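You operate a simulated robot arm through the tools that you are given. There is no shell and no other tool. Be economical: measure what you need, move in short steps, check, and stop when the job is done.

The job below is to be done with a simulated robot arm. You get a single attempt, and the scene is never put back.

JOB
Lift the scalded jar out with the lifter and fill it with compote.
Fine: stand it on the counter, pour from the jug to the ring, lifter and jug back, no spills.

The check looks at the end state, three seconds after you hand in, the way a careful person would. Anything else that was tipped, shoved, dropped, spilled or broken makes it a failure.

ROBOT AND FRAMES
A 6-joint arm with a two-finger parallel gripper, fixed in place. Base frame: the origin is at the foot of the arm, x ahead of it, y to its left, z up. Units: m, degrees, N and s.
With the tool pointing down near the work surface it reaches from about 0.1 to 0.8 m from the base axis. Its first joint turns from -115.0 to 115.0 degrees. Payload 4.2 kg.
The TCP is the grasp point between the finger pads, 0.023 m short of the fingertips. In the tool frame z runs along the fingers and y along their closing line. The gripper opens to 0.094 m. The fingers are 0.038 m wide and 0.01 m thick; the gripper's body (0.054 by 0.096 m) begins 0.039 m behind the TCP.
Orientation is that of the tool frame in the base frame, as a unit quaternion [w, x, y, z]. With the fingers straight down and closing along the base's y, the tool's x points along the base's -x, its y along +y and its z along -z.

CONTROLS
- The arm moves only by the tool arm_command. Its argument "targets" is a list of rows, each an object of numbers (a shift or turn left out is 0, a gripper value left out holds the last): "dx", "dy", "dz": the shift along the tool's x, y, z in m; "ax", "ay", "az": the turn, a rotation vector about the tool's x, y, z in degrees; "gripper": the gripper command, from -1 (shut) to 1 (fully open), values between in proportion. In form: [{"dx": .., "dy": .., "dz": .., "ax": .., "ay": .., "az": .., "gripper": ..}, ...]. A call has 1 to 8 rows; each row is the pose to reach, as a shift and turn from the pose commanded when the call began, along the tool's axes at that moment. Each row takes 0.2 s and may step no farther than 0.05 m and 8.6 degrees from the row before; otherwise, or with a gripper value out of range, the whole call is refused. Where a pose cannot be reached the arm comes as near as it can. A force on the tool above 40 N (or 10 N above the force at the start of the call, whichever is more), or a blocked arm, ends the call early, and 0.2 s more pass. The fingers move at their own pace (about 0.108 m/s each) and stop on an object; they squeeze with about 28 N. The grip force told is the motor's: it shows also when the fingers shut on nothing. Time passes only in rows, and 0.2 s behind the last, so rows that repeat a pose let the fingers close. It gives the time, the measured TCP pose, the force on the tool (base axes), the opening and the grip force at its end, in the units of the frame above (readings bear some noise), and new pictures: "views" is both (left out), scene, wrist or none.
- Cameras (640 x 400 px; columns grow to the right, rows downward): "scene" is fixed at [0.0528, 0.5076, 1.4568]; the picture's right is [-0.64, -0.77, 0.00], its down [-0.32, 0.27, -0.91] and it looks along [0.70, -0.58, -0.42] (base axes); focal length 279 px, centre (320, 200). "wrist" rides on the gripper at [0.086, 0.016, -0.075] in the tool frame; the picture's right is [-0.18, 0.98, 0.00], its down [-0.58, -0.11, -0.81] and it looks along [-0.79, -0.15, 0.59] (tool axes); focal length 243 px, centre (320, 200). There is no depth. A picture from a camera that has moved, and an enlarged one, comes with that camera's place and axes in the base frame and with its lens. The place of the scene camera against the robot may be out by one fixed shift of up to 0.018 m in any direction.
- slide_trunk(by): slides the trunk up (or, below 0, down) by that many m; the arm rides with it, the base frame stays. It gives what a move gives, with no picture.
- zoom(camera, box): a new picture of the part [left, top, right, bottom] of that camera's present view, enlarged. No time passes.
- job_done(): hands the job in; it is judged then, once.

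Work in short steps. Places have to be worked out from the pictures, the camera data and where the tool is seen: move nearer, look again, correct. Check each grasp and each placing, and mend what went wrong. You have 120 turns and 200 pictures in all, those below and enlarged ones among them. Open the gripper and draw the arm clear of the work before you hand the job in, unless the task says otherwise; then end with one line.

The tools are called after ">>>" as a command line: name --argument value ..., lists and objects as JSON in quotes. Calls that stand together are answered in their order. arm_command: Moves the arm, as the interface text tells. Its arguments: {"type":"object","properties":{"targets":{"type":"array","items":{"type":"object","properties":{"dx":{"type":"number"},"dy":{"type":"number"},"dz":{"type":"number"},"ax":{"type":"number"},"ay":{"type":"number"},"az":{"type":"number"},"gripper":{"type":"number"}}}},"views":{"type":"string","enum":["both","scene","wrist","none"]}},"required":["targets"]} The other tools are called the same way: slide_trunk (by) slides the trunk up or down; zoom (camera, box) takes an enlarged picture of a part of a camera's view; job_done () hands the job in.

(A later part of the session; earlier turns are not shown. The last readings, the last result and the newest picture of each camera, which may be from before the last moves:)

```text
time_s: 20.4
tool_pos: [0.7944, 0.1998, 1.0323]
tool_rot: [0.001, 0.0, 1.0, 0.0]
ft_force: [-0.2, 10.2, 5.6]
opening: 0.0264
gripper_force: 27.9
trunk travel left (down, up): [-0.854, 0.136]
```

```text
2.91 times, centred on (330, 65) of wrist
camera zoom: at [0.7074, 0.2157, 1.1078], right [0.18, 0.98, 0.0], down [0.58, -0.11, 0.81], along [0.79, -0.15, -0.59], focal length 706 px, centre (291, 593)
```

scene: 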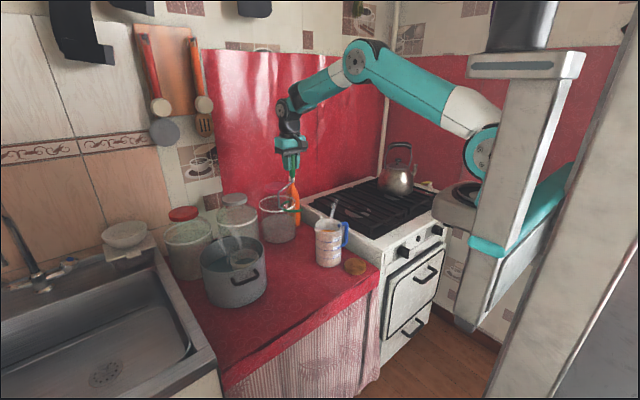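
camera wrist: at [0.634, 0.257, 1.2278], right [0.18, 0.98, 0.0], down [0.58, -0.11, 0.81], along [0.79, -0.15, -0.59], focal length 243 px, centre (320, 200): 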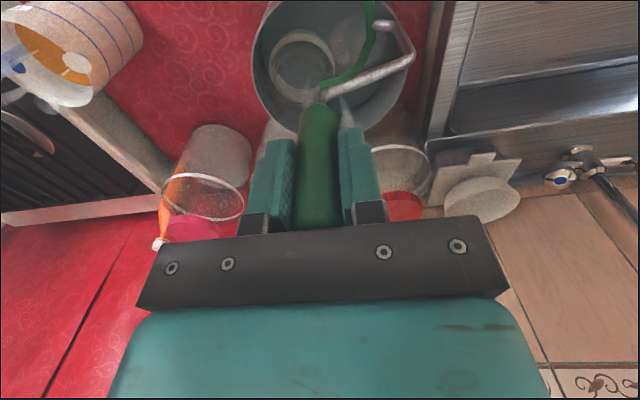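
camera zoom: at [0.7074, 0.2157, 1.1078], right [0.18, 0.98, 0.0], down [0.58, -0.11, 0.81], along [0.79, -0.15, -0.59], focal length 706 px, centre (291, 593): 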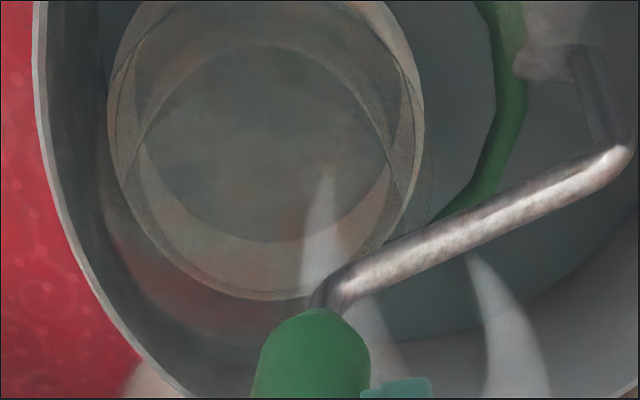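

Contact pushes back and up (+y, +z), and the handle tilted in the grip, so the C is riding on the shoulder. I'll back off and raise it about 6 mm; there's still visible clearance to the lip.

>>> arm_command --targets '[{"dy": 0.009}, {"dy": 0.018}, {"dy": 0.026}, {"dy": 0.026, "dz": -0.006}, {"dy": 0.026, "dz": -0.006}]' --views "none"

>>> zoom --camera "scene" --box '[205, 225, 265, 275]'

>>> zoom --camera "wrist" --box '[220, 0, 440, 130]'

```text
time_s: 21.6
tool_pos: [0.7953, 0.226, 1.038]
tool_rot: [0.0, 0.0, 1.0, 0.0]
ft_force: [-0.2, -0.8, -1.1]
opening: 0.0214
gripper_force: 28.3
trunk travel left (down, up): [-0.854, 0.136]
```

```text
8.00 times, centred on (235, 250) of scene
camera zoom: at [0.0528, 0.5076, 1.4568], right [-0.64, -0.77, 0.0], down [-0.32, 0.27, -0.91], along [0.7, -0.58, -0.42], focal length 2234 px, centre (1000, -200)
```

zoom: 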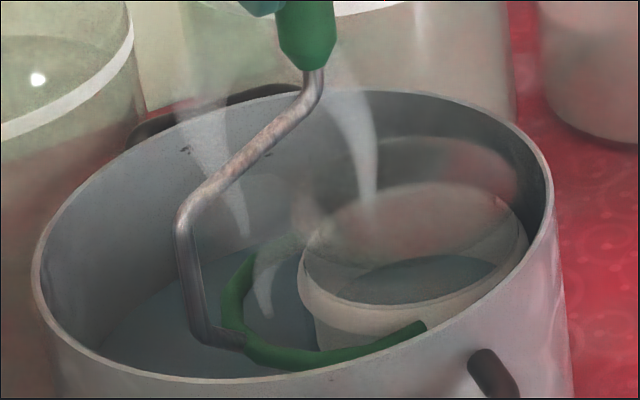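

```text
2.91 times, centred on (330, 65) of wrist
camera zoom: at [0.7083, 0.2409, 1.1128], right [0.18, 0.98, 0.0], down [0.58, -0.11, 0.81], along [0.79, -0.15, -0.59], focal length 706 px, centre (291, 593)
```

zoom: 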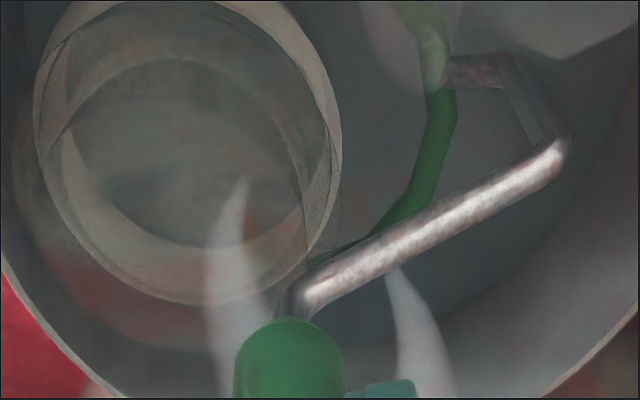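

The C now lies just under the lip band with the tips about to embrace the neck. I'll advance slowly.

>>> arm_command --targets '[{"dy": -0.006}, {"dy": -0.012}, {"dy": -0.018}]' --views "none"

>>> zoom --camera "scene" --box '[205, 225, 265, 275]'

```text
time_s: 22.4
tool_pos: [0.794, 0.2087, 1.038]
tool_rot: [0.001, -0.001, 1.0, 0.001]
ft_force: [-0.5, 8.9, 2.2]
opening: 0.024
gripper_force: 27.8
trunk travel left (down, up): [-0.854, 0.136]
```

```text
8.00 times, centred on (235, 250) of scene
camera zoom: at [0.0528, 0.5076, 1.4568], right [-0.64, -0.77, 0.0], down [-0.32, 0.27, -0.91], along [0.7, -0.58, -0.42], focal length 2234 px, centre (1000, -200)
```

zoom: 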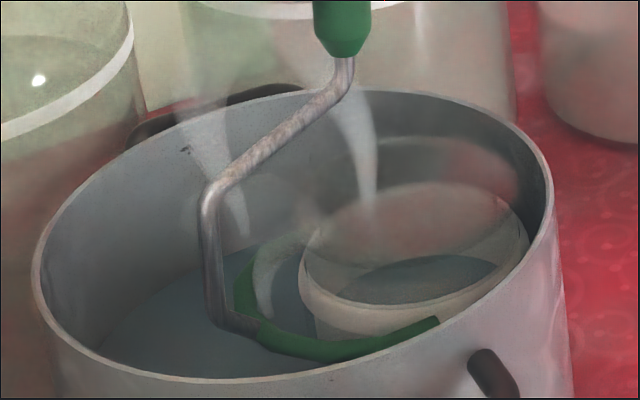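

Blocked again at about the same depth. Before pushing any more, I'll back off a few mm and take the tightest view of the neck and tips.

>>> arm_command --targets '[{"dy": 0.008}, {"dy": 0.008}]' --views "none"

>>> zoom --camera "scene" --box '[227, 244, 263, 272]'

>>> zoom --camera "wrist" --box '[200, 0, 420, 110]'

```text
time_s: 22.9
tool_pos: [0.7942, 0.2179, 1.0398]
tool_rot: [0.0, 0.0, 1.0, 0.0]
ft_force: [0.5, 5.0, -0.5]
opening: 0.0218
gripper_force: 27.7
trunk travel left (down, up): [-0.854, 0.136]
```

```text
14.29 times, centred on (245, 258) of scene
camera zoom: at [0.0528, 0.5076, 1.4568], right [-0.64, -0.77, 0.0], down [-0.32, 0.27, -0.91], along [0.7, -0.58, -0.42], focal length 3990 px, centre (1391, -629)
```

zoom: 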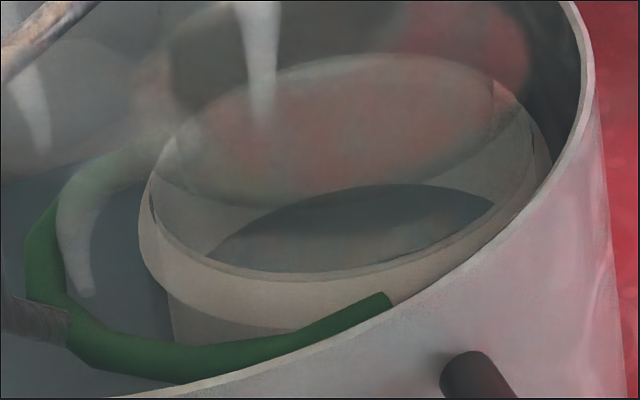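

```text
2.91 times, centred on (310, 55) of wrist
camera zoom: at [0.7075, 0.2318, 1.113], right [0.18, 0.98, 0.0], down [0.58, -0.11, 0.81], along [0.79, -0.15, -0.59], focal length 706 px, centre (349, 622)
```

zoom: 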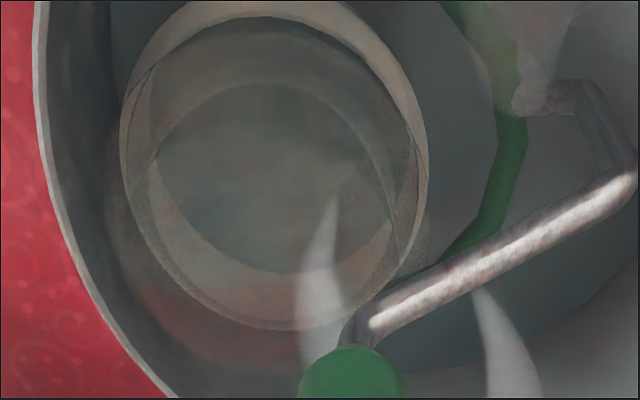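

The near tip seems to sit in front of the lip band, so the C is slightly too high and the jar has drifted to x≈0.80. I'll retreat above the pot and re-measure the jar properly from two positions.

>>> arm_command --targets '[{"dx": 0.002, "dy": 0.018}, {"dx": 0.005, "dy": 0.034}, {"dx": 0.005, "dy": 0.034}, {"dx": 0.005, "dy": 0.034, "dz": -0.04}, {"dx": 0.01, "dy": 0.034, "dz": -0.08}, {"dx": 0.01, "dy": 0.02, "dz": -0.1}, {"dx": 0.01, "dy": 0.01, "dz": -0.1}]' --views "none"

>>> zoom --camera "wrist" --box '[200, 0, 440, 130]'

>>> zoom --camera "scene" --box '[215, 230, 265, 275]'

```text
time_s: 24.6
tool_pos: [0.7836, 0.2261, 1.1381]
tool_rot: [0.0, 0.0, 1.0, 0.001]
ft_force: [-1.0, -0.3, -0.8]
opening: 0.0213
gripper_force: 27.8
trunk travel left (down, up): [-0.854, 0.136]
```

```text
2.67 times, centred on (320, 65) of wrist
camera zoom: at [0.6969, 0.2421, 1.2124], right [0.18, 0.98, 0.0], down [0.58, -0.11, 0.81], along [0.79, -0.15, -0.59], focal length 647 px, centre (320, 560)
```

zoom: 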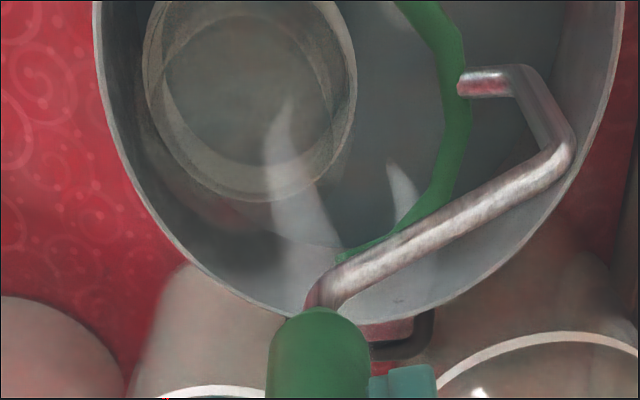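

```text
8.89 times, centred on (240, 252) of scene
camera zoom: at [0.0528, 0.5076, 1.4568], right [-0.64, -0.77, 0.0], down [-0.32, 0.27, -0.91], along [0.7, -0.58, -0.42], focal length 2482 px, centre (1031, -267)
```

zoom: 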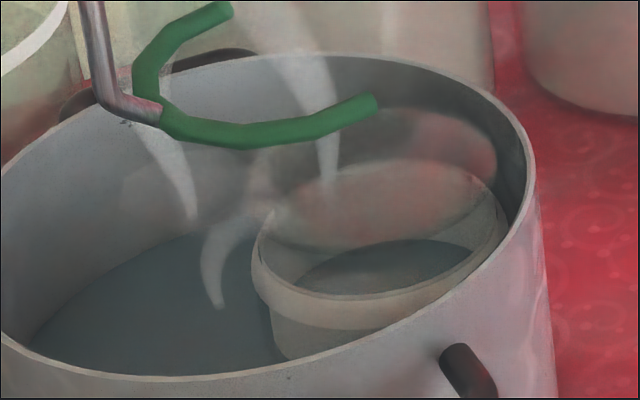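

Re-measured values, all fitting the contacts so far:

| Feature | Value |
|---|---|
| Jar axis | About [0.795, 0.194] |
| Lip | z ≈ 0.869–0.882 |
| C | Yawed about 6° in the grip |

Target C height is z≈0.857. I'll go back over the free space, undo the yaw, and descend.

>>> arm_command --targets '[{"dx": -0.002, "dy": 0.014, "az": 3}, {"dx": -0.005, "dy": 0.0275, "az": 6}, {"dx": -0.005, "dy": 0.0275, "az": 6}, {"dx": -0.005, "dy": 0.0275, "dz": 0.03, "az": 6}, {"dx": -0.005, "dy": 0.0275, "dz": 0.06, "az": 6}, {"dx": -0.005, "dy": 0.0275, "dz": 0.09, "az": 6}, {"dx": -0.005, "dy": 0.0275, "dz": 0.116, "az": 6}, {"dx": -0.005, "dy": 0.0275, "dz": 0.116, "az": 6}]' --views "none"

>>> zoom --camera "scene" --box '[205, 225, 265, 275]'

```text
time_s: 26.4
tool_pos: [0.7896, 0.2545, 1.0227]
tool_rot: [0.0, 0.052, 0.999, 0.0]
ft_force: [0.9, -0.6, -0.2]
opening: 0.0212
gripper_force: 28.2
trunk travel left (down, up): [-0.854, 0.136]
```

```text
8.00 times, centred on (235, 250) of scene
camera zoom: at [0.0528, 0.5076, 1.4568], right [-0.64, -0.77, 0.0], down [-0.32, 0.27, -0.91], along [0.7, -0.58, -0.42], focal length 2234 px, centre (1000, -200)
```

zoom: 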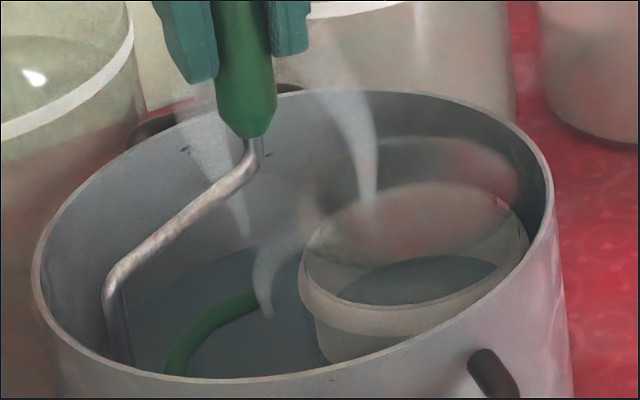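

Now at the new height with the yaw corrected. I'll slide in slowly to y≈0.224 first.

>>> arm_command --targets '[{"dx": -0.0052, "dy": -0.0115}, {"dx": -0.009, "dy": -0.0232}, {"dx": -0.0096, "dy": -0.0292}, {"dx": -0.0096, "dy": -0.0292}]' --views "none"

>>> zoom --camera "scene" --box '[205, 225, 265, 275]'

>>> zoom --camera "wrist" --box '[200, 0, 420, 110]'

```text
time_s: 27.4
tool_pos: [0.8026, 0.2293, 1.0216]
tool_rot: [0.0, 0.052, 0.999, -0.001]
ft_force: [-0.6, 0.3, -1.8]
opening: 0.0212
gripper_force: 27.7
out of reach, approached as far as the arm can: row 3, 4
trunk travel left (down, up): [-0.854, 0.136]
```

```text
8.00 times, centred on (235, 250) of scene
camera zoom: at [0.0528, 0.5076, 1.4568], right [-0.64, -0.77, 0.0], down [-0.32, 0.27, -0.91], along [0.7, -0.58, -0.42], focal length 2234 px, centre (1000, -200)
```

zoom: 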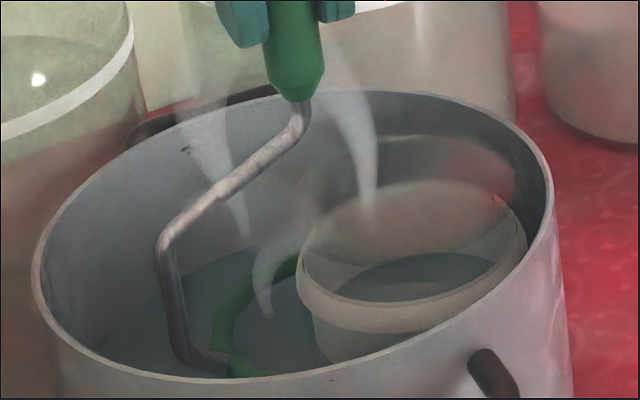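

```text
2.91 times, centred on (310, 55) of wrist
camera zoom: at [0.7187, 0.2532, 1.0961], right [0.29, 0.96, 0.0], down [0.57, -0.17, 0.81], along [0.77, -0.23, -0.59], focal length 706 px, centre (349, 622)
```

zoom: 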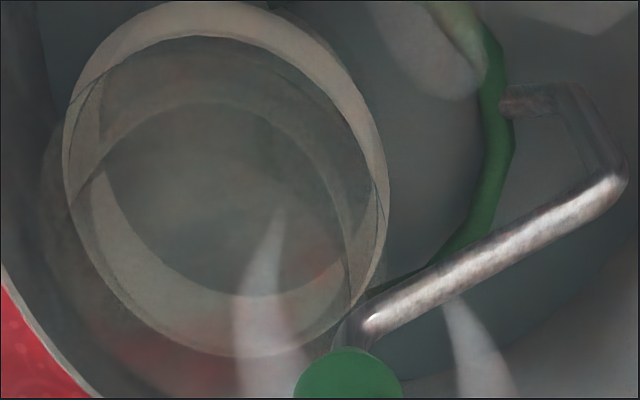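

x overshot to 0.8026 at the reach limit, with no contact force. I'll bring x back to 0.796 and see how it responds.

>>> arm_command --targets '[{"dx": 0.0066, "dy": -0.0007}, {"dx": 0.0066, "dy": -0.0007}]' --views "none"

```text
time_s: 27.9
tool_pos: [0.7897, 0.2268, 1.0225]
tool_rot: [0.001, 0.053, 0.999, 0.0]
ft_force: [0.8, 2.2, -0.5]
opening: 0.0215
gripper_force: 28.0
trunk travel left (down, up): [-0.854, 0.136]
```

Commands track fine away from the reach boundary. To stay inside it, I'll approach with the lifter yawed about 18° the other way, coming from the +y/-x side. First I withdraw and rotate.

>>> arm_command --targets '[{"dx": 0.0012, "dy": 0.011}, {"dx": 0.0083, "dy": 0.0215}, {"dx": 0.015, "dy": 0.0208, "az": -6}, {"dx": 0.015, "dy": 0.0208, "az": -12}, {"dx": 0.015, "dy": 0.0208, "az": -18}, {"dx": 0.015, "dy": 0.0208, "az": -18}]' --views "none"

>>> zoom --camera "scene" --box '[205, 225, 265, 275]'

>>> zoom --camera "wrist" --box '[180, 0, 440, 130]'

```text
time_s: 29.4
tool_pos: [0.7753, 0.2462, 1.0219]
tool_rot: [0.0, -0.105, 0.994, 0.0]
ft_force: [0.8, -0.7, -1.2]
opening: 0.0212
gripper_force: 27.6
trunk travel left (down, up): [-0.854, 0.136]
```

```text
8.00 times, centred on (235, 250) of scene
camera zoom: at [0.0528, 0.5076, 1.4568], right [-0.64, -0.77, 0.0], down [-0.32, 0.27, -0.91], along [0.7, -0.58, -0.42], focal length 2234 px, centre (1000, -200)
```

zoom: 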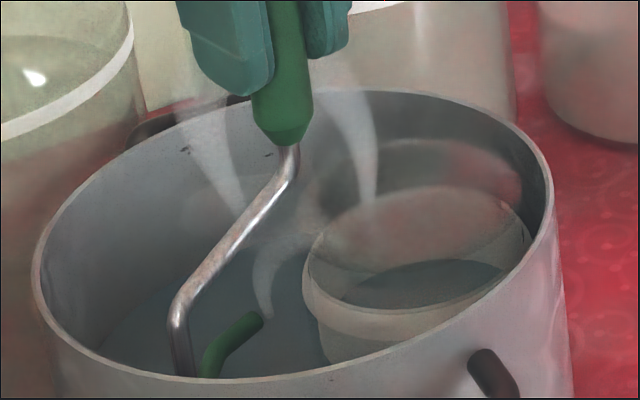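

```text
2.46 times, centred on (310, 65) of wrist
camera zoom: at [0.6878, 0.2427, 1.0965], right [-0.03, 1.0, 0.0], down [0.59, 0.02, 0.81], along [0.81, 0.02, -0.59], focal length 597 px, centre (345, 532)
```

zoom: 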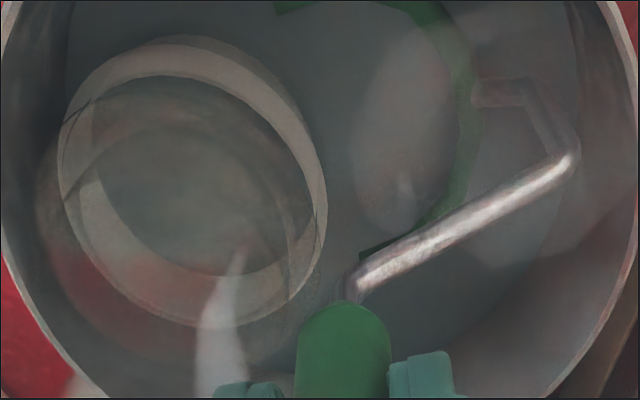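

With this yaw both tips are visible:

- **Tips:** about [0.742, 0.2225] and [0.821, 0.2525]
- **Jar:** about [0.7935, 0.190], lip r≈0.046

I'll correct the 5 mm lateral offset and advance along the C's own axis.

>>> arm_command --targets '[{"dx": 0.0055, "dy": -0.0009}, {"dx": 0.0037, "dy": -0.0127}, {"dx": 0.0019, "dy": -0.0246}, {"dx": 0.0009, "dy": -0.0305}, {"dx": 0.0009, "dy": -0.0305}]' --views "none"

>>> zoom --camera "scene" --box '[205, 225, 265, 275]'

>>> zoom --camera "wrist" --box '[180, 0, 440, 130]'

```text
time_s: 30.6
tool_pos: [0.7823, 0.2174, 1.021]
tool_rot: [0.002, -0.106, 0.994, 0.0]
ft_force: [-0.5, 7.6, -0.3]
opening: 0.0217
gripper_force: 27.7
trunk travel left (down, up): [-0.854, 0.136]
```

```text
8.00 times, centred on (235, 250) of scene
camera zoom: at [0.0528, 0.5076, 1.4568], right [-0.64, -0.77, 0.0], down [-0.32, 0.27, -0.91], along [0.7, -0.58, -0.42], focal length 2234 px, centre (1000, -200)
```

zoom: 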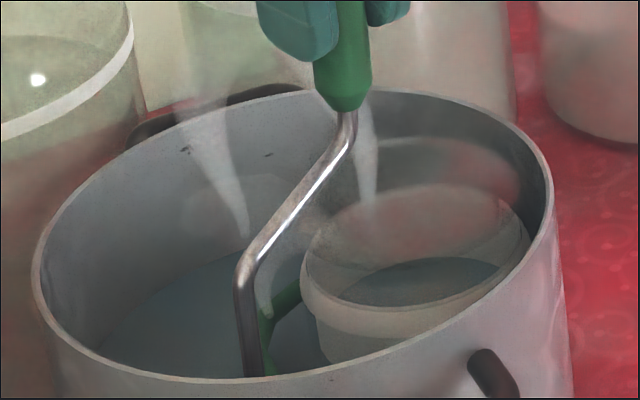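

```text
2.46 times, centred on (310, 65) of wrist
camera zoom: at [0.6938, 0.2145, 1.0971], right [-0.03, 1.0, 0.0], down [0.59, 0.02, 0.81], along [0.81, 0.02, -0.59], focal length 597 px, centre (345, 532)
```

zoom: 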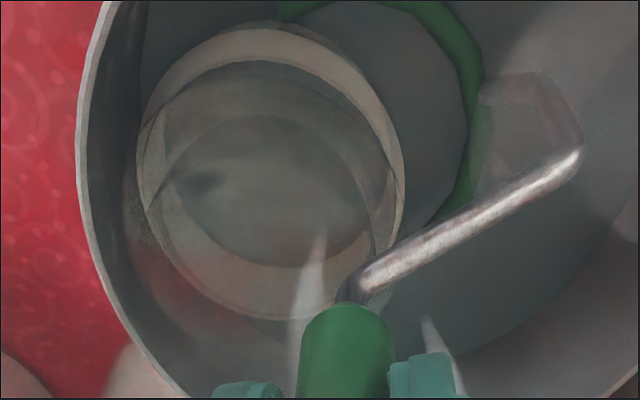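

Blocked again at an apparent neck radius of about 0.042, so before forcing anything I need the true neck profile against the C's opening. I'll withdraw and take very tight enlargements of the neck.

>>> arm_command --targets '[{"dx": 0.003, "dy": 0.015}, {"dx": 0.004, "dy": 0.03}, {"dx": 0.004, "dy": 0.033}]' --views "none"

>>> zoom --camera "scene" --box '[228, 250, 252, 268]'

>>> zoom --camera "wrist" --box '[180, 10, 340, 130]'

```text
time_s: 31.4
tool_pos: [0.7708, 0.2478, 1.0223]
tool_rot: [0.0, -0.105, 0.994, 0.0]
ft_force: [0.3, 1.1, -0.6]
opening: 0.0213
gripper_force: 28.1
trunk travel left (down, up): [-0.854, 0.136]
```

```text
16.00 times, centred on (240, 259) of scene
camera zoom: at [0.0528, 0.5076, 1.4568], right [-0.64, -0.77, 0.0], down [-0.32, 0.27, -0.91], along [0.7, -0.58, -0.42], focal length 4468 px, centre (1600, -744)
```

zoom: 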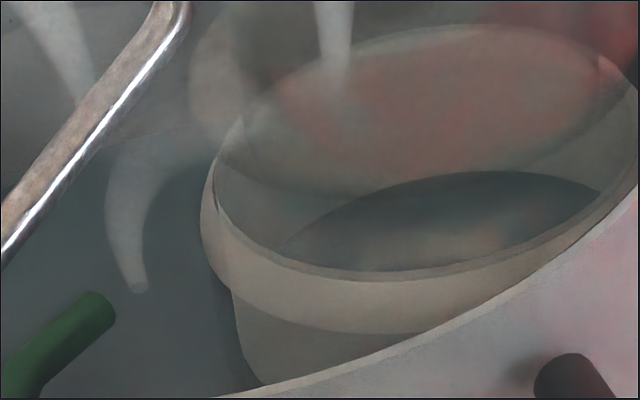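

```text
3.33 times, centred on (260, 70) of wrist
camera zoom: at [0.6827, 0.2447, 1.0972], right [-0.02, 1.0, 0.0], down [0.59, 0.01, 0.81], along [0.81, 0.02, -0.59], focal length 809 px, centre (520, 633)
```

zoom: 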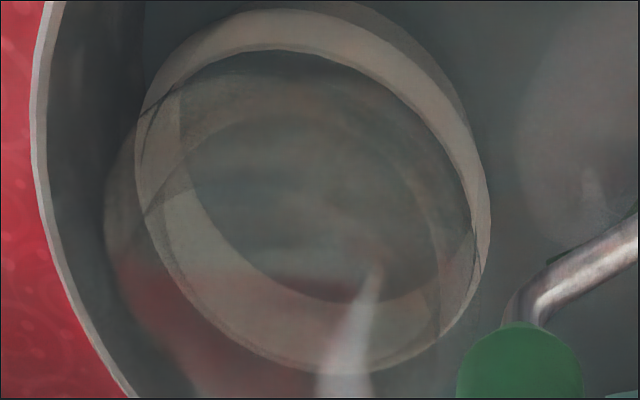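

The contacts suggest the opening is narrower than the neck, which can't be right by design. I'll raise the lifter clear and turn it so its opening lies square to the scene camera, then measure the gap directly.

>>> arm_command --targets '[{"dz": -0.04}, {"dz": -0.08}, {"dz": -0.12}, {"dz": -0.13, "az": -8}, {"dz": -0.13, "az": -16}, {"dz": -0.13, "az": -24}, {"dz": -0.13, "az": -30}, {"dz": -0.13, "az": -30}]' --views "none"

>>> zoom --camera "scene" --box '[205, 205, 275, 250]'

>>> zoom --camera "scene" --box '[222, 235, 266, 268]'

```text
time_s: 33.1
tool_pos: [0.7712, 0.2467, 1.1523]
tool_rot: [0.0, -0.359, 0.933, 0.0]
ft_force: [0.2, 0.4, -0.9]
opening: 0.0215
gripper_force: 27.7
trunk travel left (down, up): [-0.854, 0.136]
```

```text
8.89 times, centred on (240, 228) of scene
camera zoom: at [0.0528, 0.5076, 1.4568], right [-0.64, -0.77, 0.0], down [-0.32, 0.27, -0.91], along [0.7, -0.58, -0.42], focal length 2482 px, centre (1031, -44)
```

zoom: 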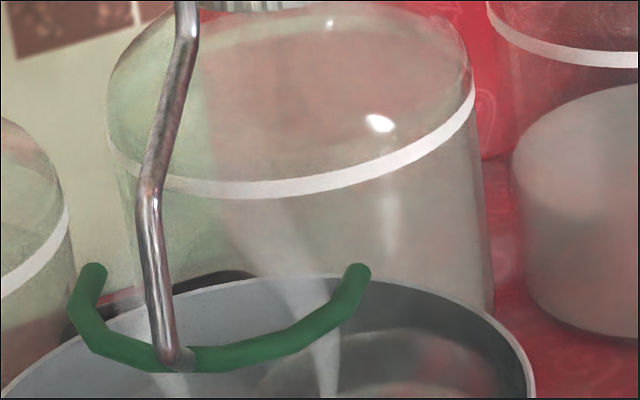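

```text
12.12 times, centred on (244, 252) of scene
camera zoom: at [0.0528, 0.5076, 1.4568], right [-0.64, -0.77, 0.0], down [-0.32, 0.27, -0.91], along [0.7, -0.58, -0.42], focal length 3385 px, centre (1241, -424)
```

zoom: 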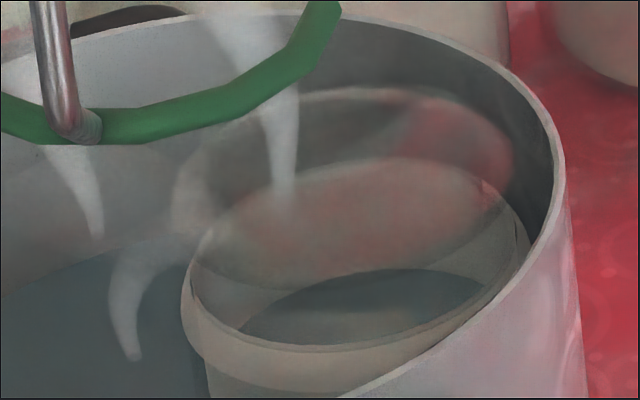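

A key insight: the camera angle hides about 1 cm just under the bead. What I took for the neck (r≈0.043) is the body, and the real neck slot lies hidden at about z 0.858–0.868. I'll restore the yaw, go back over the free space and try C z≈0.862.

>>> arm_command --targets '[{"az": 8}, {"az": 16}, {"az": 24}, {"az": 30}, {"az": 30, "dz": 0.03}, {"az": 30, "dz": 0.06}, {"az": 30, "dz": 0.09}, {"az": 30, "dz": 0.09}]' --views "none"

```text
time_s: 35.0
tool_pos: [0.7705, 0.2474, 1.0612]
tool_rot: [0.0, -0.104, 0.995, 0.0]
ft_force: [-0.4, 0.2, -1.7]
opening: 0.0215
gripper_force: 27.3
trunk travel left (down, up): [-0.854, 0.136]
```

Descending to C z≈0.862 and advancing along the C axis, reading the forces.

>>> arm_command --targets '[{"dx": -0.0023, "dy": -0.0024, "dz": 0.0337}, {"dx": -0.0023, "dy": -0.0024, "dz": 0.0337}, {"dx": -0.0037, "dy": -0.0123, "dz": 0.0337}, {"dx": -0.0051, "dy": -0.0222, "dz": 0.0337}, {"dx": -0.0062, "dy": -0.0301, "dz": 0.0337}, {"dx": -0.0062, "dy": -0.0301, "dz": 0.0337}]' --views "none"

>>> zoom --camera "scene" --box '[215, 235, 265, 275]'

>>> zoom --camera "wrist" --box '[180, 0, 440, 130]'

```text
time_s: 36.4
tool_pos: [0.7831, 0.2201, 1.029]
tool_rot: [0.001, -0.105, 0.994, -0.001]
ft_force: [-1.9, 5.8, 0.2]
opening: 0.0216
gripper_force: 28.1
trunk travel left (down, up): [-0.854, 0.136]
```

```text
10.00 times, centred on (240, 255) of scene
camera zoom: at [0.0528, 0.5076, 1.4568], right [-0.64, -0.77, 0.0], down [-0.32, 0.27, -0.91], along [0.7, -0.58, -0.42], focal length 2793 px, centre (1120, -350)
```

zoom: 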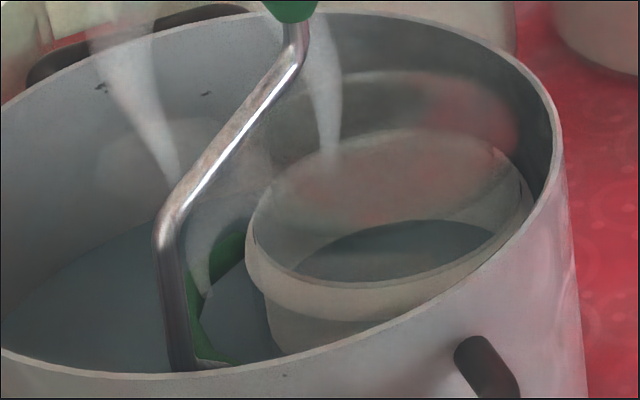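

```text
2.46 times, centred on (310, 65) of wrist
camera zoom: at [0.6948, 0.2167, 1.1035], right [-0.03, 1.0, 0.0], down [0.59, 0.01, 0.81], along [0.81, 0.02, -0.59], focal length 597 px, centre (345, 532)
```

zoom: 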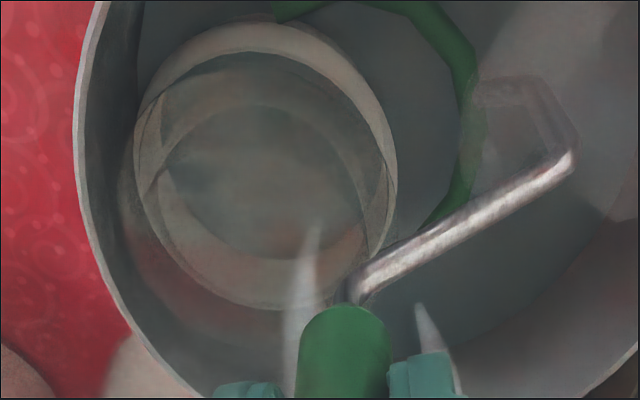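

Still contact at the same depth whatever the height. To calibrate directly, I'll back off, raise the C above the mouth and centre it over the jar, comparing sizes and touching down gently on the bead.

>>> arm_command --targets '[{"dx": 0.002, "dy": 0.015}, {"dx": 0.004, "dy": 0.0297}, {"dx": 0.004, "dy": 0.0297, "dz": -0.03}, {"dx": 0.004, "dy": 0.0297, "dz": -0.056}, {"dx": 0.001, "dy": 0.008, "dz": -0.056}, {"dx": -0.002, "dy": -0.014, "dz": -0.056}, {"dx": -0.0045, "dy": -0.0321, "dz": -0.056}, {"dx": -0.0045, "dy": -0.0321, "dz": -0.056}]' --views "none"

>>> zoom --camera "scene" --box '[215, 225, 265, 265]'

>>> zoom --camera "wrist" --box '[180, 0, 440, 130]'

```text
time_s: 38.1
tool_pos: [0.7944, 0.1885, 1.0858]
tool_rot: [0.0, -0.105, 0.994, 0.0]
ft_force: [-0.5, 0.0, -0.5]
opening: 0.0213
gripper_force: 28.0
trunk travel left (down, up): [-0.854, 0.136]
```

```text
10.00 times, centred on (240, 245) of scene
camera zoom: at [0.0528, 0.5076, 1.4568], right [-0.64, -0.77, 0.0], down [-0.32, 0.27, -0.91], along [0.7, -0.58, -0.42], focal length 2793 px, centre (1120, -250)
```

zoom: 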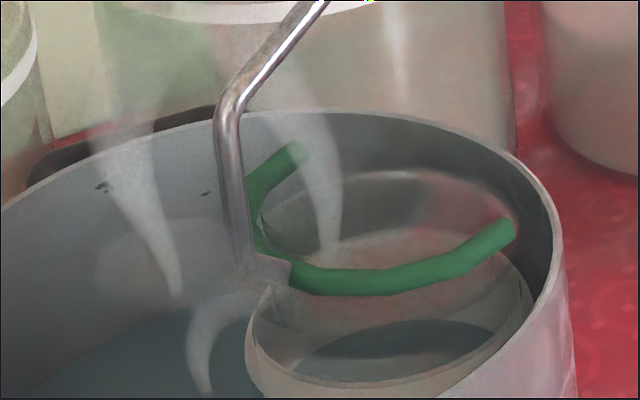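

```text
2.46 times, centred on (310, 65) of wrist
camera zoom: at [0.7056, 0.1855, 1.1601], right [-0.02, 1.0, 0.0], down [0.59, 0.01, 0.81], along [0.81, 0.02, -0.59], focal length 597 px, centre (345, 532)
```

zoom: 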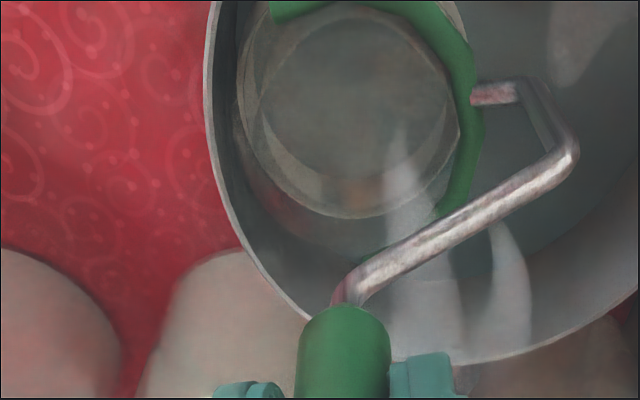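

The C is above the jar now. I'll lower it gently in small steps to find the contact height.

>>> arm_command --targets '[{"dz": 0.01}, {"dz": 0.018}, {"dz": 0.021}, {"dz": 0.021}]' --views "none"

>>> zoom --camera "scene" --box '[215, 230, 265, 270]'

```text
time_s: 39.1
tool_pos: [0.7942, 0.1893, 1.0686]
tool_rot: [0.003, -0.105, 0.994, 0.001]
ft_force: [6.3, 0.4, 31.4]
opening: 0.0216
gripper_force: 27.9
trunk travel left (down, up): [-0.854, 0.136]
```

```text
10.00 times, centred on (240, 250) of scene
camera zoom: at [0.0528, 0.5076, 1.4568], right [-0.64, -0.77, 0.0], down [-0.32, 0.27, -0.91], along [0.7, -0.58, -0.42], focal length 2793 px, centre (1120, -300)
```

zoom: 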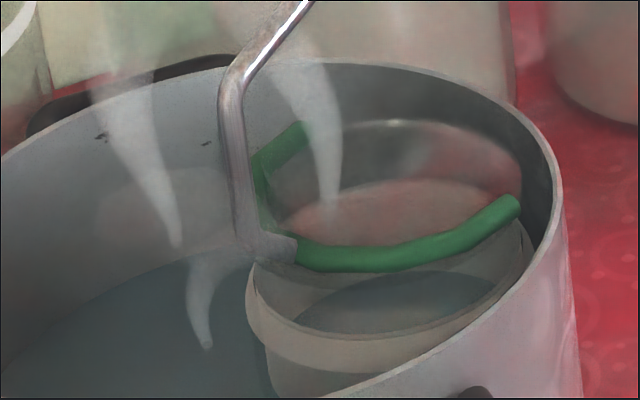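

Contact came at C z≈0.90, far above the beige band. So the glass continues up invisibly: the band is the fill ring, and the faint upper ellipse is the real mouth at z≈0.90. I'll release the contact and look at that upper part.

>>> arm_command --targets '[{"dz": -0.02}, {"dz": -0.05}, {"dz": -0.09}, {"dz": -0.09}]' --views "none"

>>> zoom --camera "scene" --box '[222, 232, 266, 262]'

>>> zoom --camera "wrist" --box '[260, 0, 400, 90]'

```text
time_s: 40.1
tool_pos: [0.7963, 0.1881, 1.1551]
tool_rot: [-0.001, -0.104, 0.995, 0.0]
ft_force: [0.3, 0.3, -0.4]
opening: 0.0214
gripper_force: 27.3
trunk travel left (down, up): [-0.854, 0.136]
```

```text
13.33 times, centred on (244, 247) of scene
camera zoom: at [0.0528, 0.5076, 1.4568], right [-0.64, -0.77, 0.0], down [-0.32, 0.27, -0.91], along [0.7, -0.58, -0.42], focal length 3724 px, centre (1333, -427)
```

zoom: 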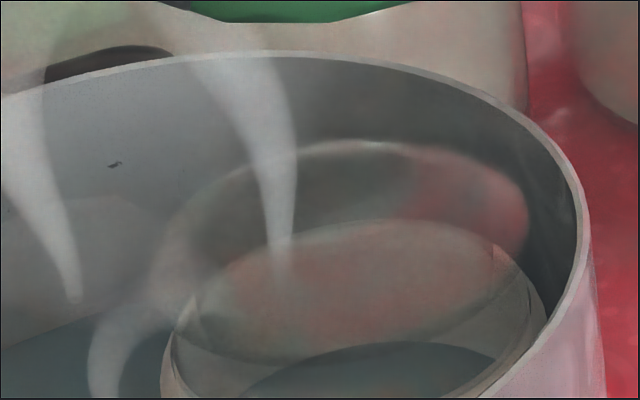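

```text
4.44 times, centred on (330, 45) of wrist
camera zoom: at [0.7071, 0.184, 1.2279], right [-0.02, 1.0, 0.0], down [0.59, 0.01, 0.81], along [0.81, 0.02, -0.59], focal length 1078 px, centre (276, 889)
```

zoom: 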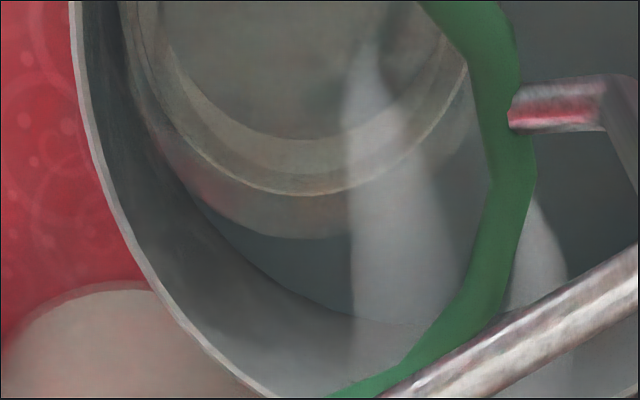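

The real rim is at about z 0.90–0.907 with r≈0.046. The body (r≈0.047) reaches up to about 0.885, so the neck must be near z≈0.89. I'll back off, set C z≈0.891 and advance.

>>> arm_command --targets '[{"dx": 0.0045, "dy": 0.03}, {"dx": 0.0089, "dy": 0.0594}, {"dx": 0.0089, "dy": 0.0594, "dz": 0.04}, {"dx": 0.0089, "dy": 0.0594, "dz": 0.08}, {"dx": 0.0089, "dy": 0.0594, "dz": 0.099}, {"dx": 0.0072, "dy": 0.0475, "dz": 0.099}, {"dx": 0.0056, "dy": 0.0357, "dz": 0.099}, {"dx": 0.0048, "dy": 0.0297, "dz": 0.099}]' --views "none"

>>> zoom --camera "scene" --box '[210, 228, 265, 268]'

>>> zoom --camera "wrist" --box '[180, 0, 440, 130]'

```text
time_s: 42.0
tool_pos: [0.7821, 0.2174, 1.0523]
tool_rot: [0.001, -0.105, 0.994, 0.0]
ft_force: [0.6, 1.2, -2.1]
opening: 0.0214
gripper_force: 27.5
trunk travel left (down, up): [-0.854, 0.136]
```

```text
10.00 times, centred on (238, 248) of scene
camera zoom: at [0.0528, 0.5076, 1.4568], right [-0.64, -0.77, 0.0], down [-0.32, 0.27, -0.91], along [0.7, -0.58, -0.42], focal length 2793 px, centre (1145, -280)
```

zoom: 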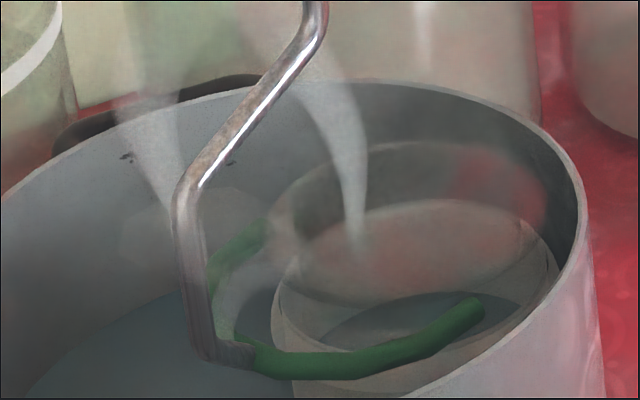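

```text
2.46 times, centred on (310, 65) of wrist
camera zoom: at [0.6948, 0.214, 1.1288], right [-0.03, 1.0, 0.0], down [0.59, 0.01, 0.81], along [0.81, 0.02, -0.59], focal length 597 px, centre (345, 532)
```

zoom: 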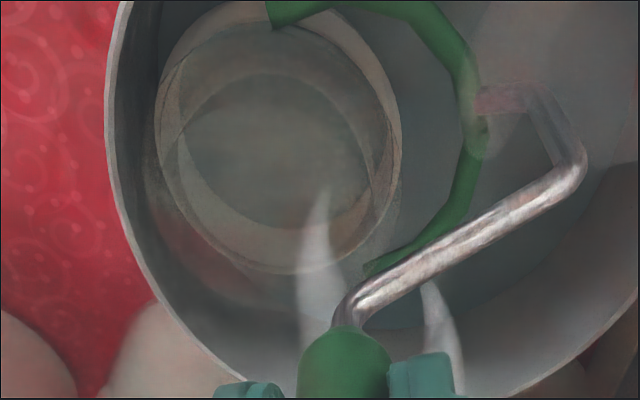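

There's no contact at a depth where it was blocked before. I'll continue forward gently.

>>> arm_command --targets '[{"dx": -0.001, "dy": -0.007}, {"dx": -0.0019, "dy": -0.0138}, {"dx": -0.0025, "dy": -0.018}]' --views "none"

>>> zoom --camera "scene" --box '[210, 228, 265, 268]'

>>> zoom --camera "wrist" --box '[180, 0, 440, 130]'

```text
time_s: 42.8
tool_pos: [0.7896, 0.2002, 1.0538]
tool_rot: [0.001, -0.105, 0.994, 0.0]
ft_force: [1.3, 2.9, -0.8]
opening: 0.0213
gripper_force: 28.4
trunk travel left (down, up): [-0.854, 0.136]
```

```text
10.00 times, centred on (238, 248) of scene
camera zoom: at [0.0528, 0.5076, 1.4568], right [-0.64, -0.77, 0.0], down [-0.32, 0.27, -0.91], along [0.7, -0.58, -0.42], focal length 2793 px, centre (1145, -280)
```

zoom: 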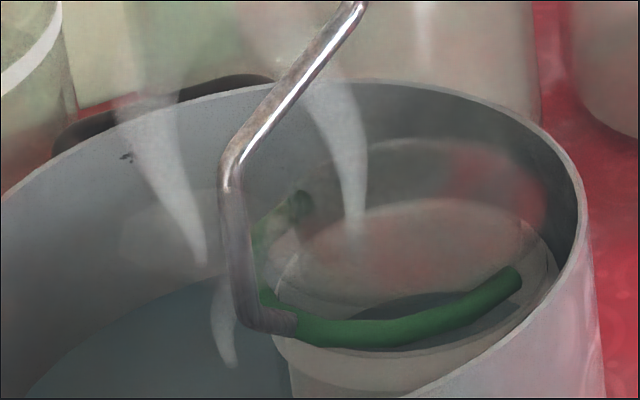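

```text
2.46 times, centred on (310, 65) of wrist
camera zoom: at [0.7015, 0.1969, 1.129], right [-0.02, 1.0, 0.0], down [0.59, 0.01, 0.81], along [0.81, 0.02, -0.59], focal length 597 px, centre (345, 532)
```

zoom: 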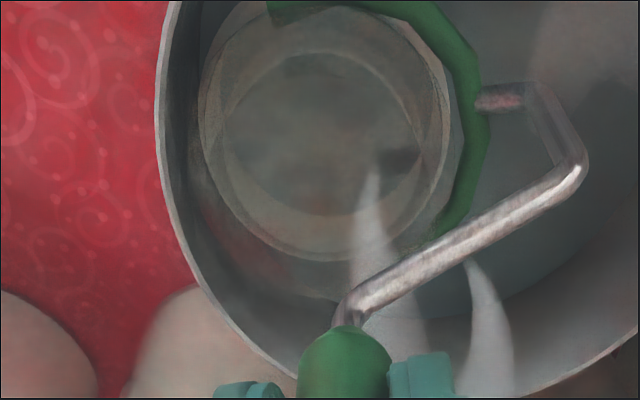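

It's in: the C now embraces the neck under the true rim. I'll advance the last few mm.

>>> arm_command --targets '[{"dx": -0.0005, "dy": -0.004}, {"dx": -0.001, "dy": -0.008}, {"dx": -0.001, "dy": -0.008}]' --views "none"

>>> zoom --camera "wrist" --box '[180, 0, 440, 130]'

```text
time_s: 43.5
tool_pos: [0.7935, 0.1921, 1.0541]
tool_rot: [0.0, -0.105, 0.995, 0.0]
ft_force: [2.3, 2.0, 0.2]
opening: 0.0212
gripper_force: 27.2
trunk travel left (down, up): [-0.854, 0.136]
```

```text
2.46 times, centred on (310, 65) of wrist
camera zoom: at [0.7046, 0.1888, 1.1288], right [-0.02, 1.0, 0.0], down [0.59, 0.01, 0.81], along [0.81, 0.02, -0.59], focal length 597 px, centre (345, 532)
```

zoom: 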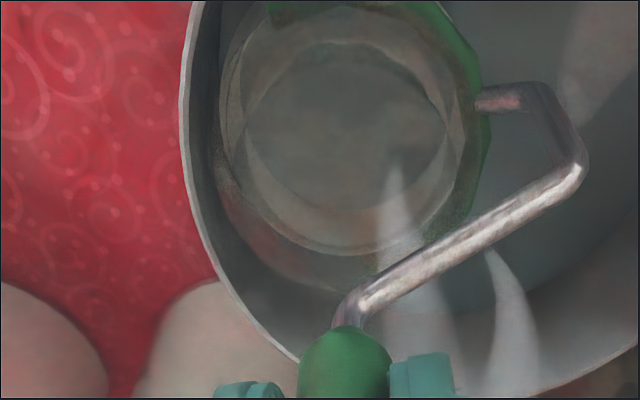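

The C now shows through the glass rim, so it sits under the rim. I'll lift slowly by 12 mm and check the load.

>>> arm_command --targets '[{"dz": -0.004}, {"dz": -0.008}, {"dz": -0.012}, {"dz": -0.012}]' --views "none"

>>> zoom --camera "scene" --box '[210, 228, 265, 268]'

>>> zoom --camera "wrist" --box '[180, 0, 440, 130]'

```text
time_s: 44.5
tool_pos: [0.7938, 0.1921, 1.0655]
tool_rot: [0.0, -0.105, 0.994, 0.0]
ft_force: [0.3, 0.6, -3.7]
opening: 0.0215
gripper_force: 28.4
trunk travel left (down, up): [-0.854, 0.136]
```

```text
10.00 times, centred on (238, 248) of scene
camera zoom: at [0.0528, 0.5076, 1.4568], right [-0.64, -0.77, 0.0], down [-0.32, 0.27, -0.91], along [0.7, -0.58, -0.42], focal length 2793 px, centre (1145, -280)
```

zoom: 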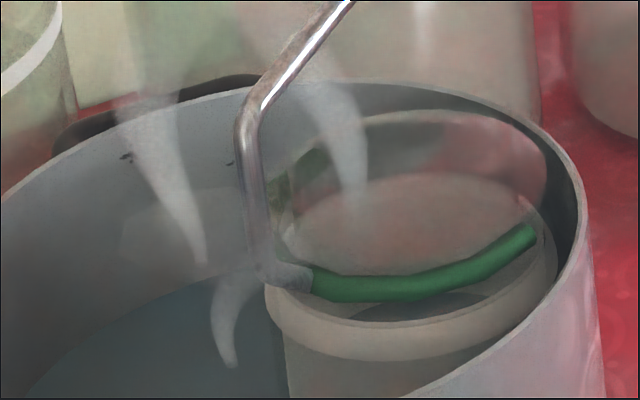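

```text
2.46 times, centred on (310, 65) of wrist
camera zoom: at [0.7051, 0.1888, 1.1404], right [-0.02, 1.0, 0.0], down [0.59, 0.01, 0.81], along [0.81, 0.02, -0.59], focal length 597 px, centre (345, 532)
```

zoom: 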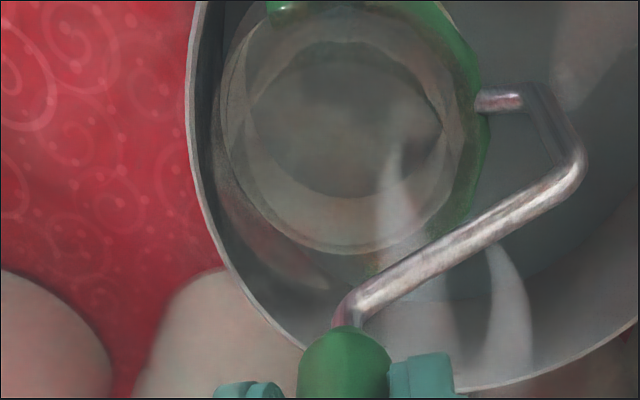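

The jar is rising level with a load of about 2.5 N. I'll keep lifting straight up at a gentle pace.

>>> arm_command --targets '[{"dz": -0.01}, {"dz": -0.02}, {"dz": -0.03}, {"dz": -0.04}, {"dz": -0.05}, {"dz": -0.06}, {"dz": -0.07}, {"dz": -0.075}]' --views "scene"

>>> zoom --camera "scene" --box '[200, 195, 280, 270]'

```text
time_s: 46.4
tool_pos: [0.7923, 0.1936, 1.1418]
tool_rot: [0.0, -0.105, 0.994, 0.0]
ft_force: [0.3, 0.3, -3.8]
opening: 0.0216
gripper_force: 27.6
trunk travel left (down, up): [-0.854, 0.136]
```

scene: 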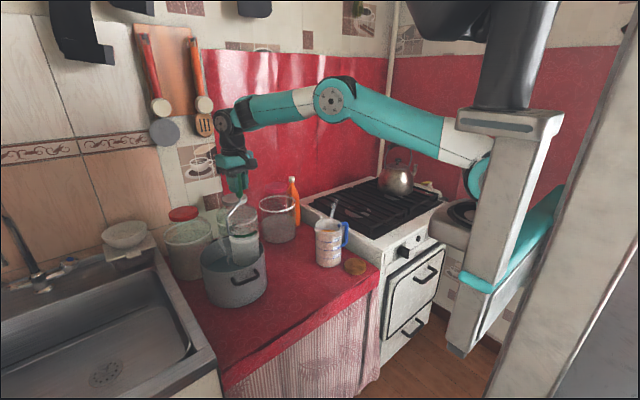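

```text
5.33 times, centred on (240, 232) of scene
camera zoom: at [0.0528, 0.5076, 1.4568], right [-0.64, -0.77, 0.0], down [-0.32, 0.27, -0.91], along [0.7, -0.58, -0.42], focal length 1489 px, centre (747, 27)
```

zoom: 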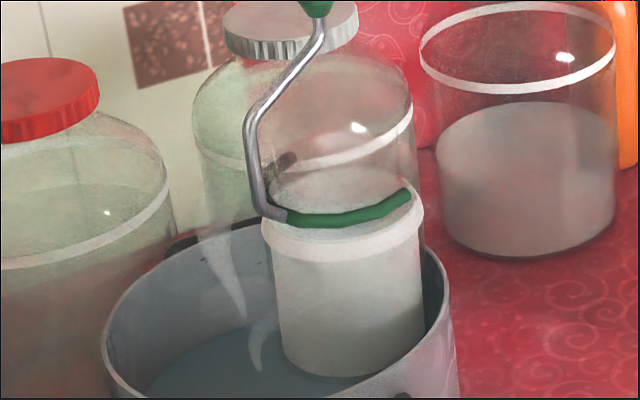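

The jar hangs level, and the white fill ring near its shoulder is visible. I'll lift another 0.07 m to clear the pot rim.

>>> arm_command --targets '[{"dz": -0.01}, {"dz": -0.02}, {"dz": -0.03}, {"dz": -0.04}, {"dz": -0.05}, {"dz": -0.06}, {"dz": -0.07}, {"dz": -0.07}]' --views "none"

>>> zoom --camera "scene" --box '[180, 165, 300, 290]'

```text
time_s: 48.1
tool_pos: [0.7936, 0.1938, 1.2112]
tool_rot: [0.0, -0.105, 0.994, 0.0]
ft_force: [0.3, 0.1, -4.3]
opening: 0.0215
gripper_force: 27.7
trunk travel left (down, up): [-0.854, 0.136]
```

```text
3.20 times, centred on (240, 228) of scene
camera zoom: at [0.0528, 0.5076, 1.4568], right [-0.64, -0.77, 0.0], down [-0.32, 0.27, -0.91], along [0.7, -0.58, -0.42], focal length 894 px, centre (576, 112)
```

zoom: 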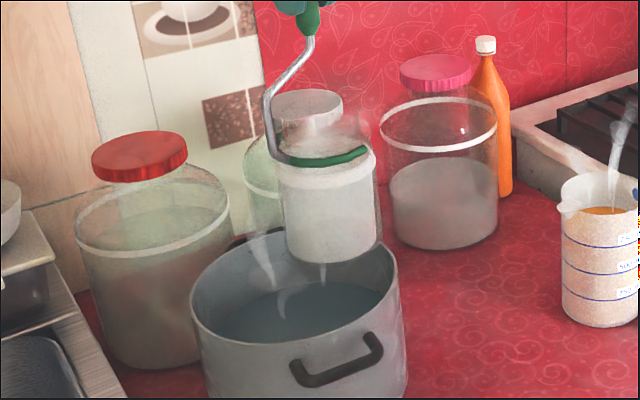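

The jar hangs clear of the pot. I'll carry it to free counter space around [0.66, 0.08] at this height, with soft start and stop.

>>> arm_command --targets '[{"dx": 0.008, "dy": -0.0042, "dz": -0.005}, {"dx": 0.026, "dy": -0.0142, "dz": -0.01}, {"dx": 0.051, "dy": -0.0275, "dz": -0.01}, {"dx": 0.077, "dy": -0.0417, "dz": -0.01}, {"dx": 0.1035, "dy": -0.0559, "dz": -0.01}, {"dx": 0.128, "dy": -0.0692, "dz": -0.01}, {"dx": 0.1465, "dy": -0.0792, "dz": -0.01}, {"dx": 0.1545, "dy": -0.0834, "dz": -0.01}]' --views "both"

```text
time_s: 50.0
tool_pos: [0.6572, 0.0781, 1.2196]
tool_rot: [0.0, -0.106, 0.994, 0.0]
ft_force: [0.1, 0.5, -3.6]
opening: 0.0214
gripper_force: 28.3
trunk travel left (down, up): [-0.854, 0.136]
camera wrist: at [0.5692, 0.0753, 1.2941], right [-0.02, 1.0, 0.0], down [0.59, 0.01, 0.81], along [0.81, 0.02, -0.59], focal length 243 px, centre (320, 200)
```

scene: 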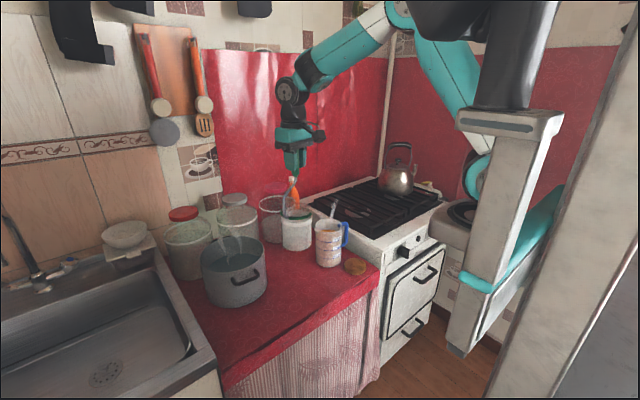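
wrist: 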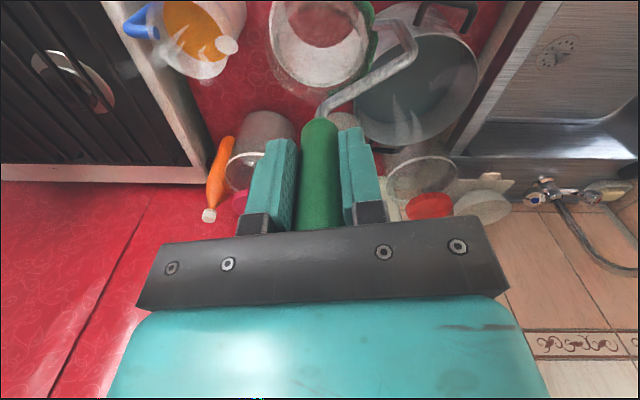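

The jar is steady over free counter. I'll lower it to just above the surface.

>>> arm_command --targets '[{"dz": 0.01}, {"dz": 0.03}, {"dz": 0.055}, {"dz": 0.08}, {"dz": 0.105}, {"dz": 0.125}, {"dz": 0.14}, {"dz": 0.145}]' --views "none"

>>> zoom --camera "scene" --box '[250, 175, 390, 290]'

```text
time_s: 51.8
tool_pos: [0.6579, 0.0781, 1.076]
tool_rot: [0.0, -0.104, 0.995, 0.001]
ft_force: [-0.7, 0.6, -4.7]
opening: 0.0212
gripper_force: 28.2
trunk travel left (down, up): [-0.854, 0.136]
```

```text
3.48 times, centred on (320, 232) of scene
camera zoom: at [0.0528, 0.5076, 1.4568], right [-0.64, -0.77, 0.0], down [-0.32, 0.27, -0.91], along [0.7, -0.58, -0.42], focal length 971 px, centre (320, 87)
```

zoom: 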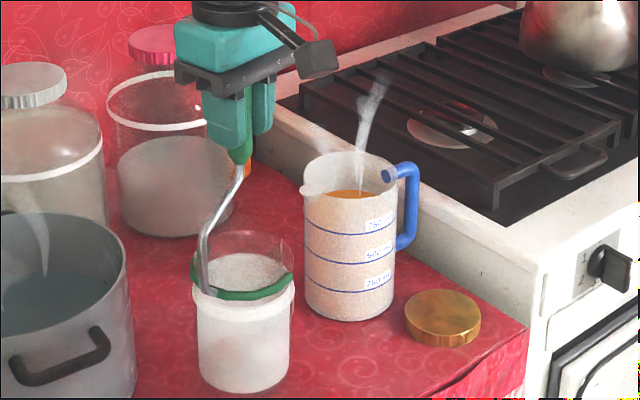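

Nearly down. Next comes a slow descent to touchdown.

>>> arm_command --targets '[{"dz": 0.005}, {"dz": 0.01}, {"dz": 0.014}, {"dz": 0.018}, {"dz": 0.018}]' --views "none"

```text
time_s: 53.0
tool_pos: [0.658, 0.0786, 1.0564]
tool_rot: [-0.001, -0.105, 0.994, 0.0]
ft_force: [-0.1, 0.8, -4.2]
opening: 0.0213
gripper_force: 28.0
trunk travel left (down, up): [-0.854, 0.136]
```

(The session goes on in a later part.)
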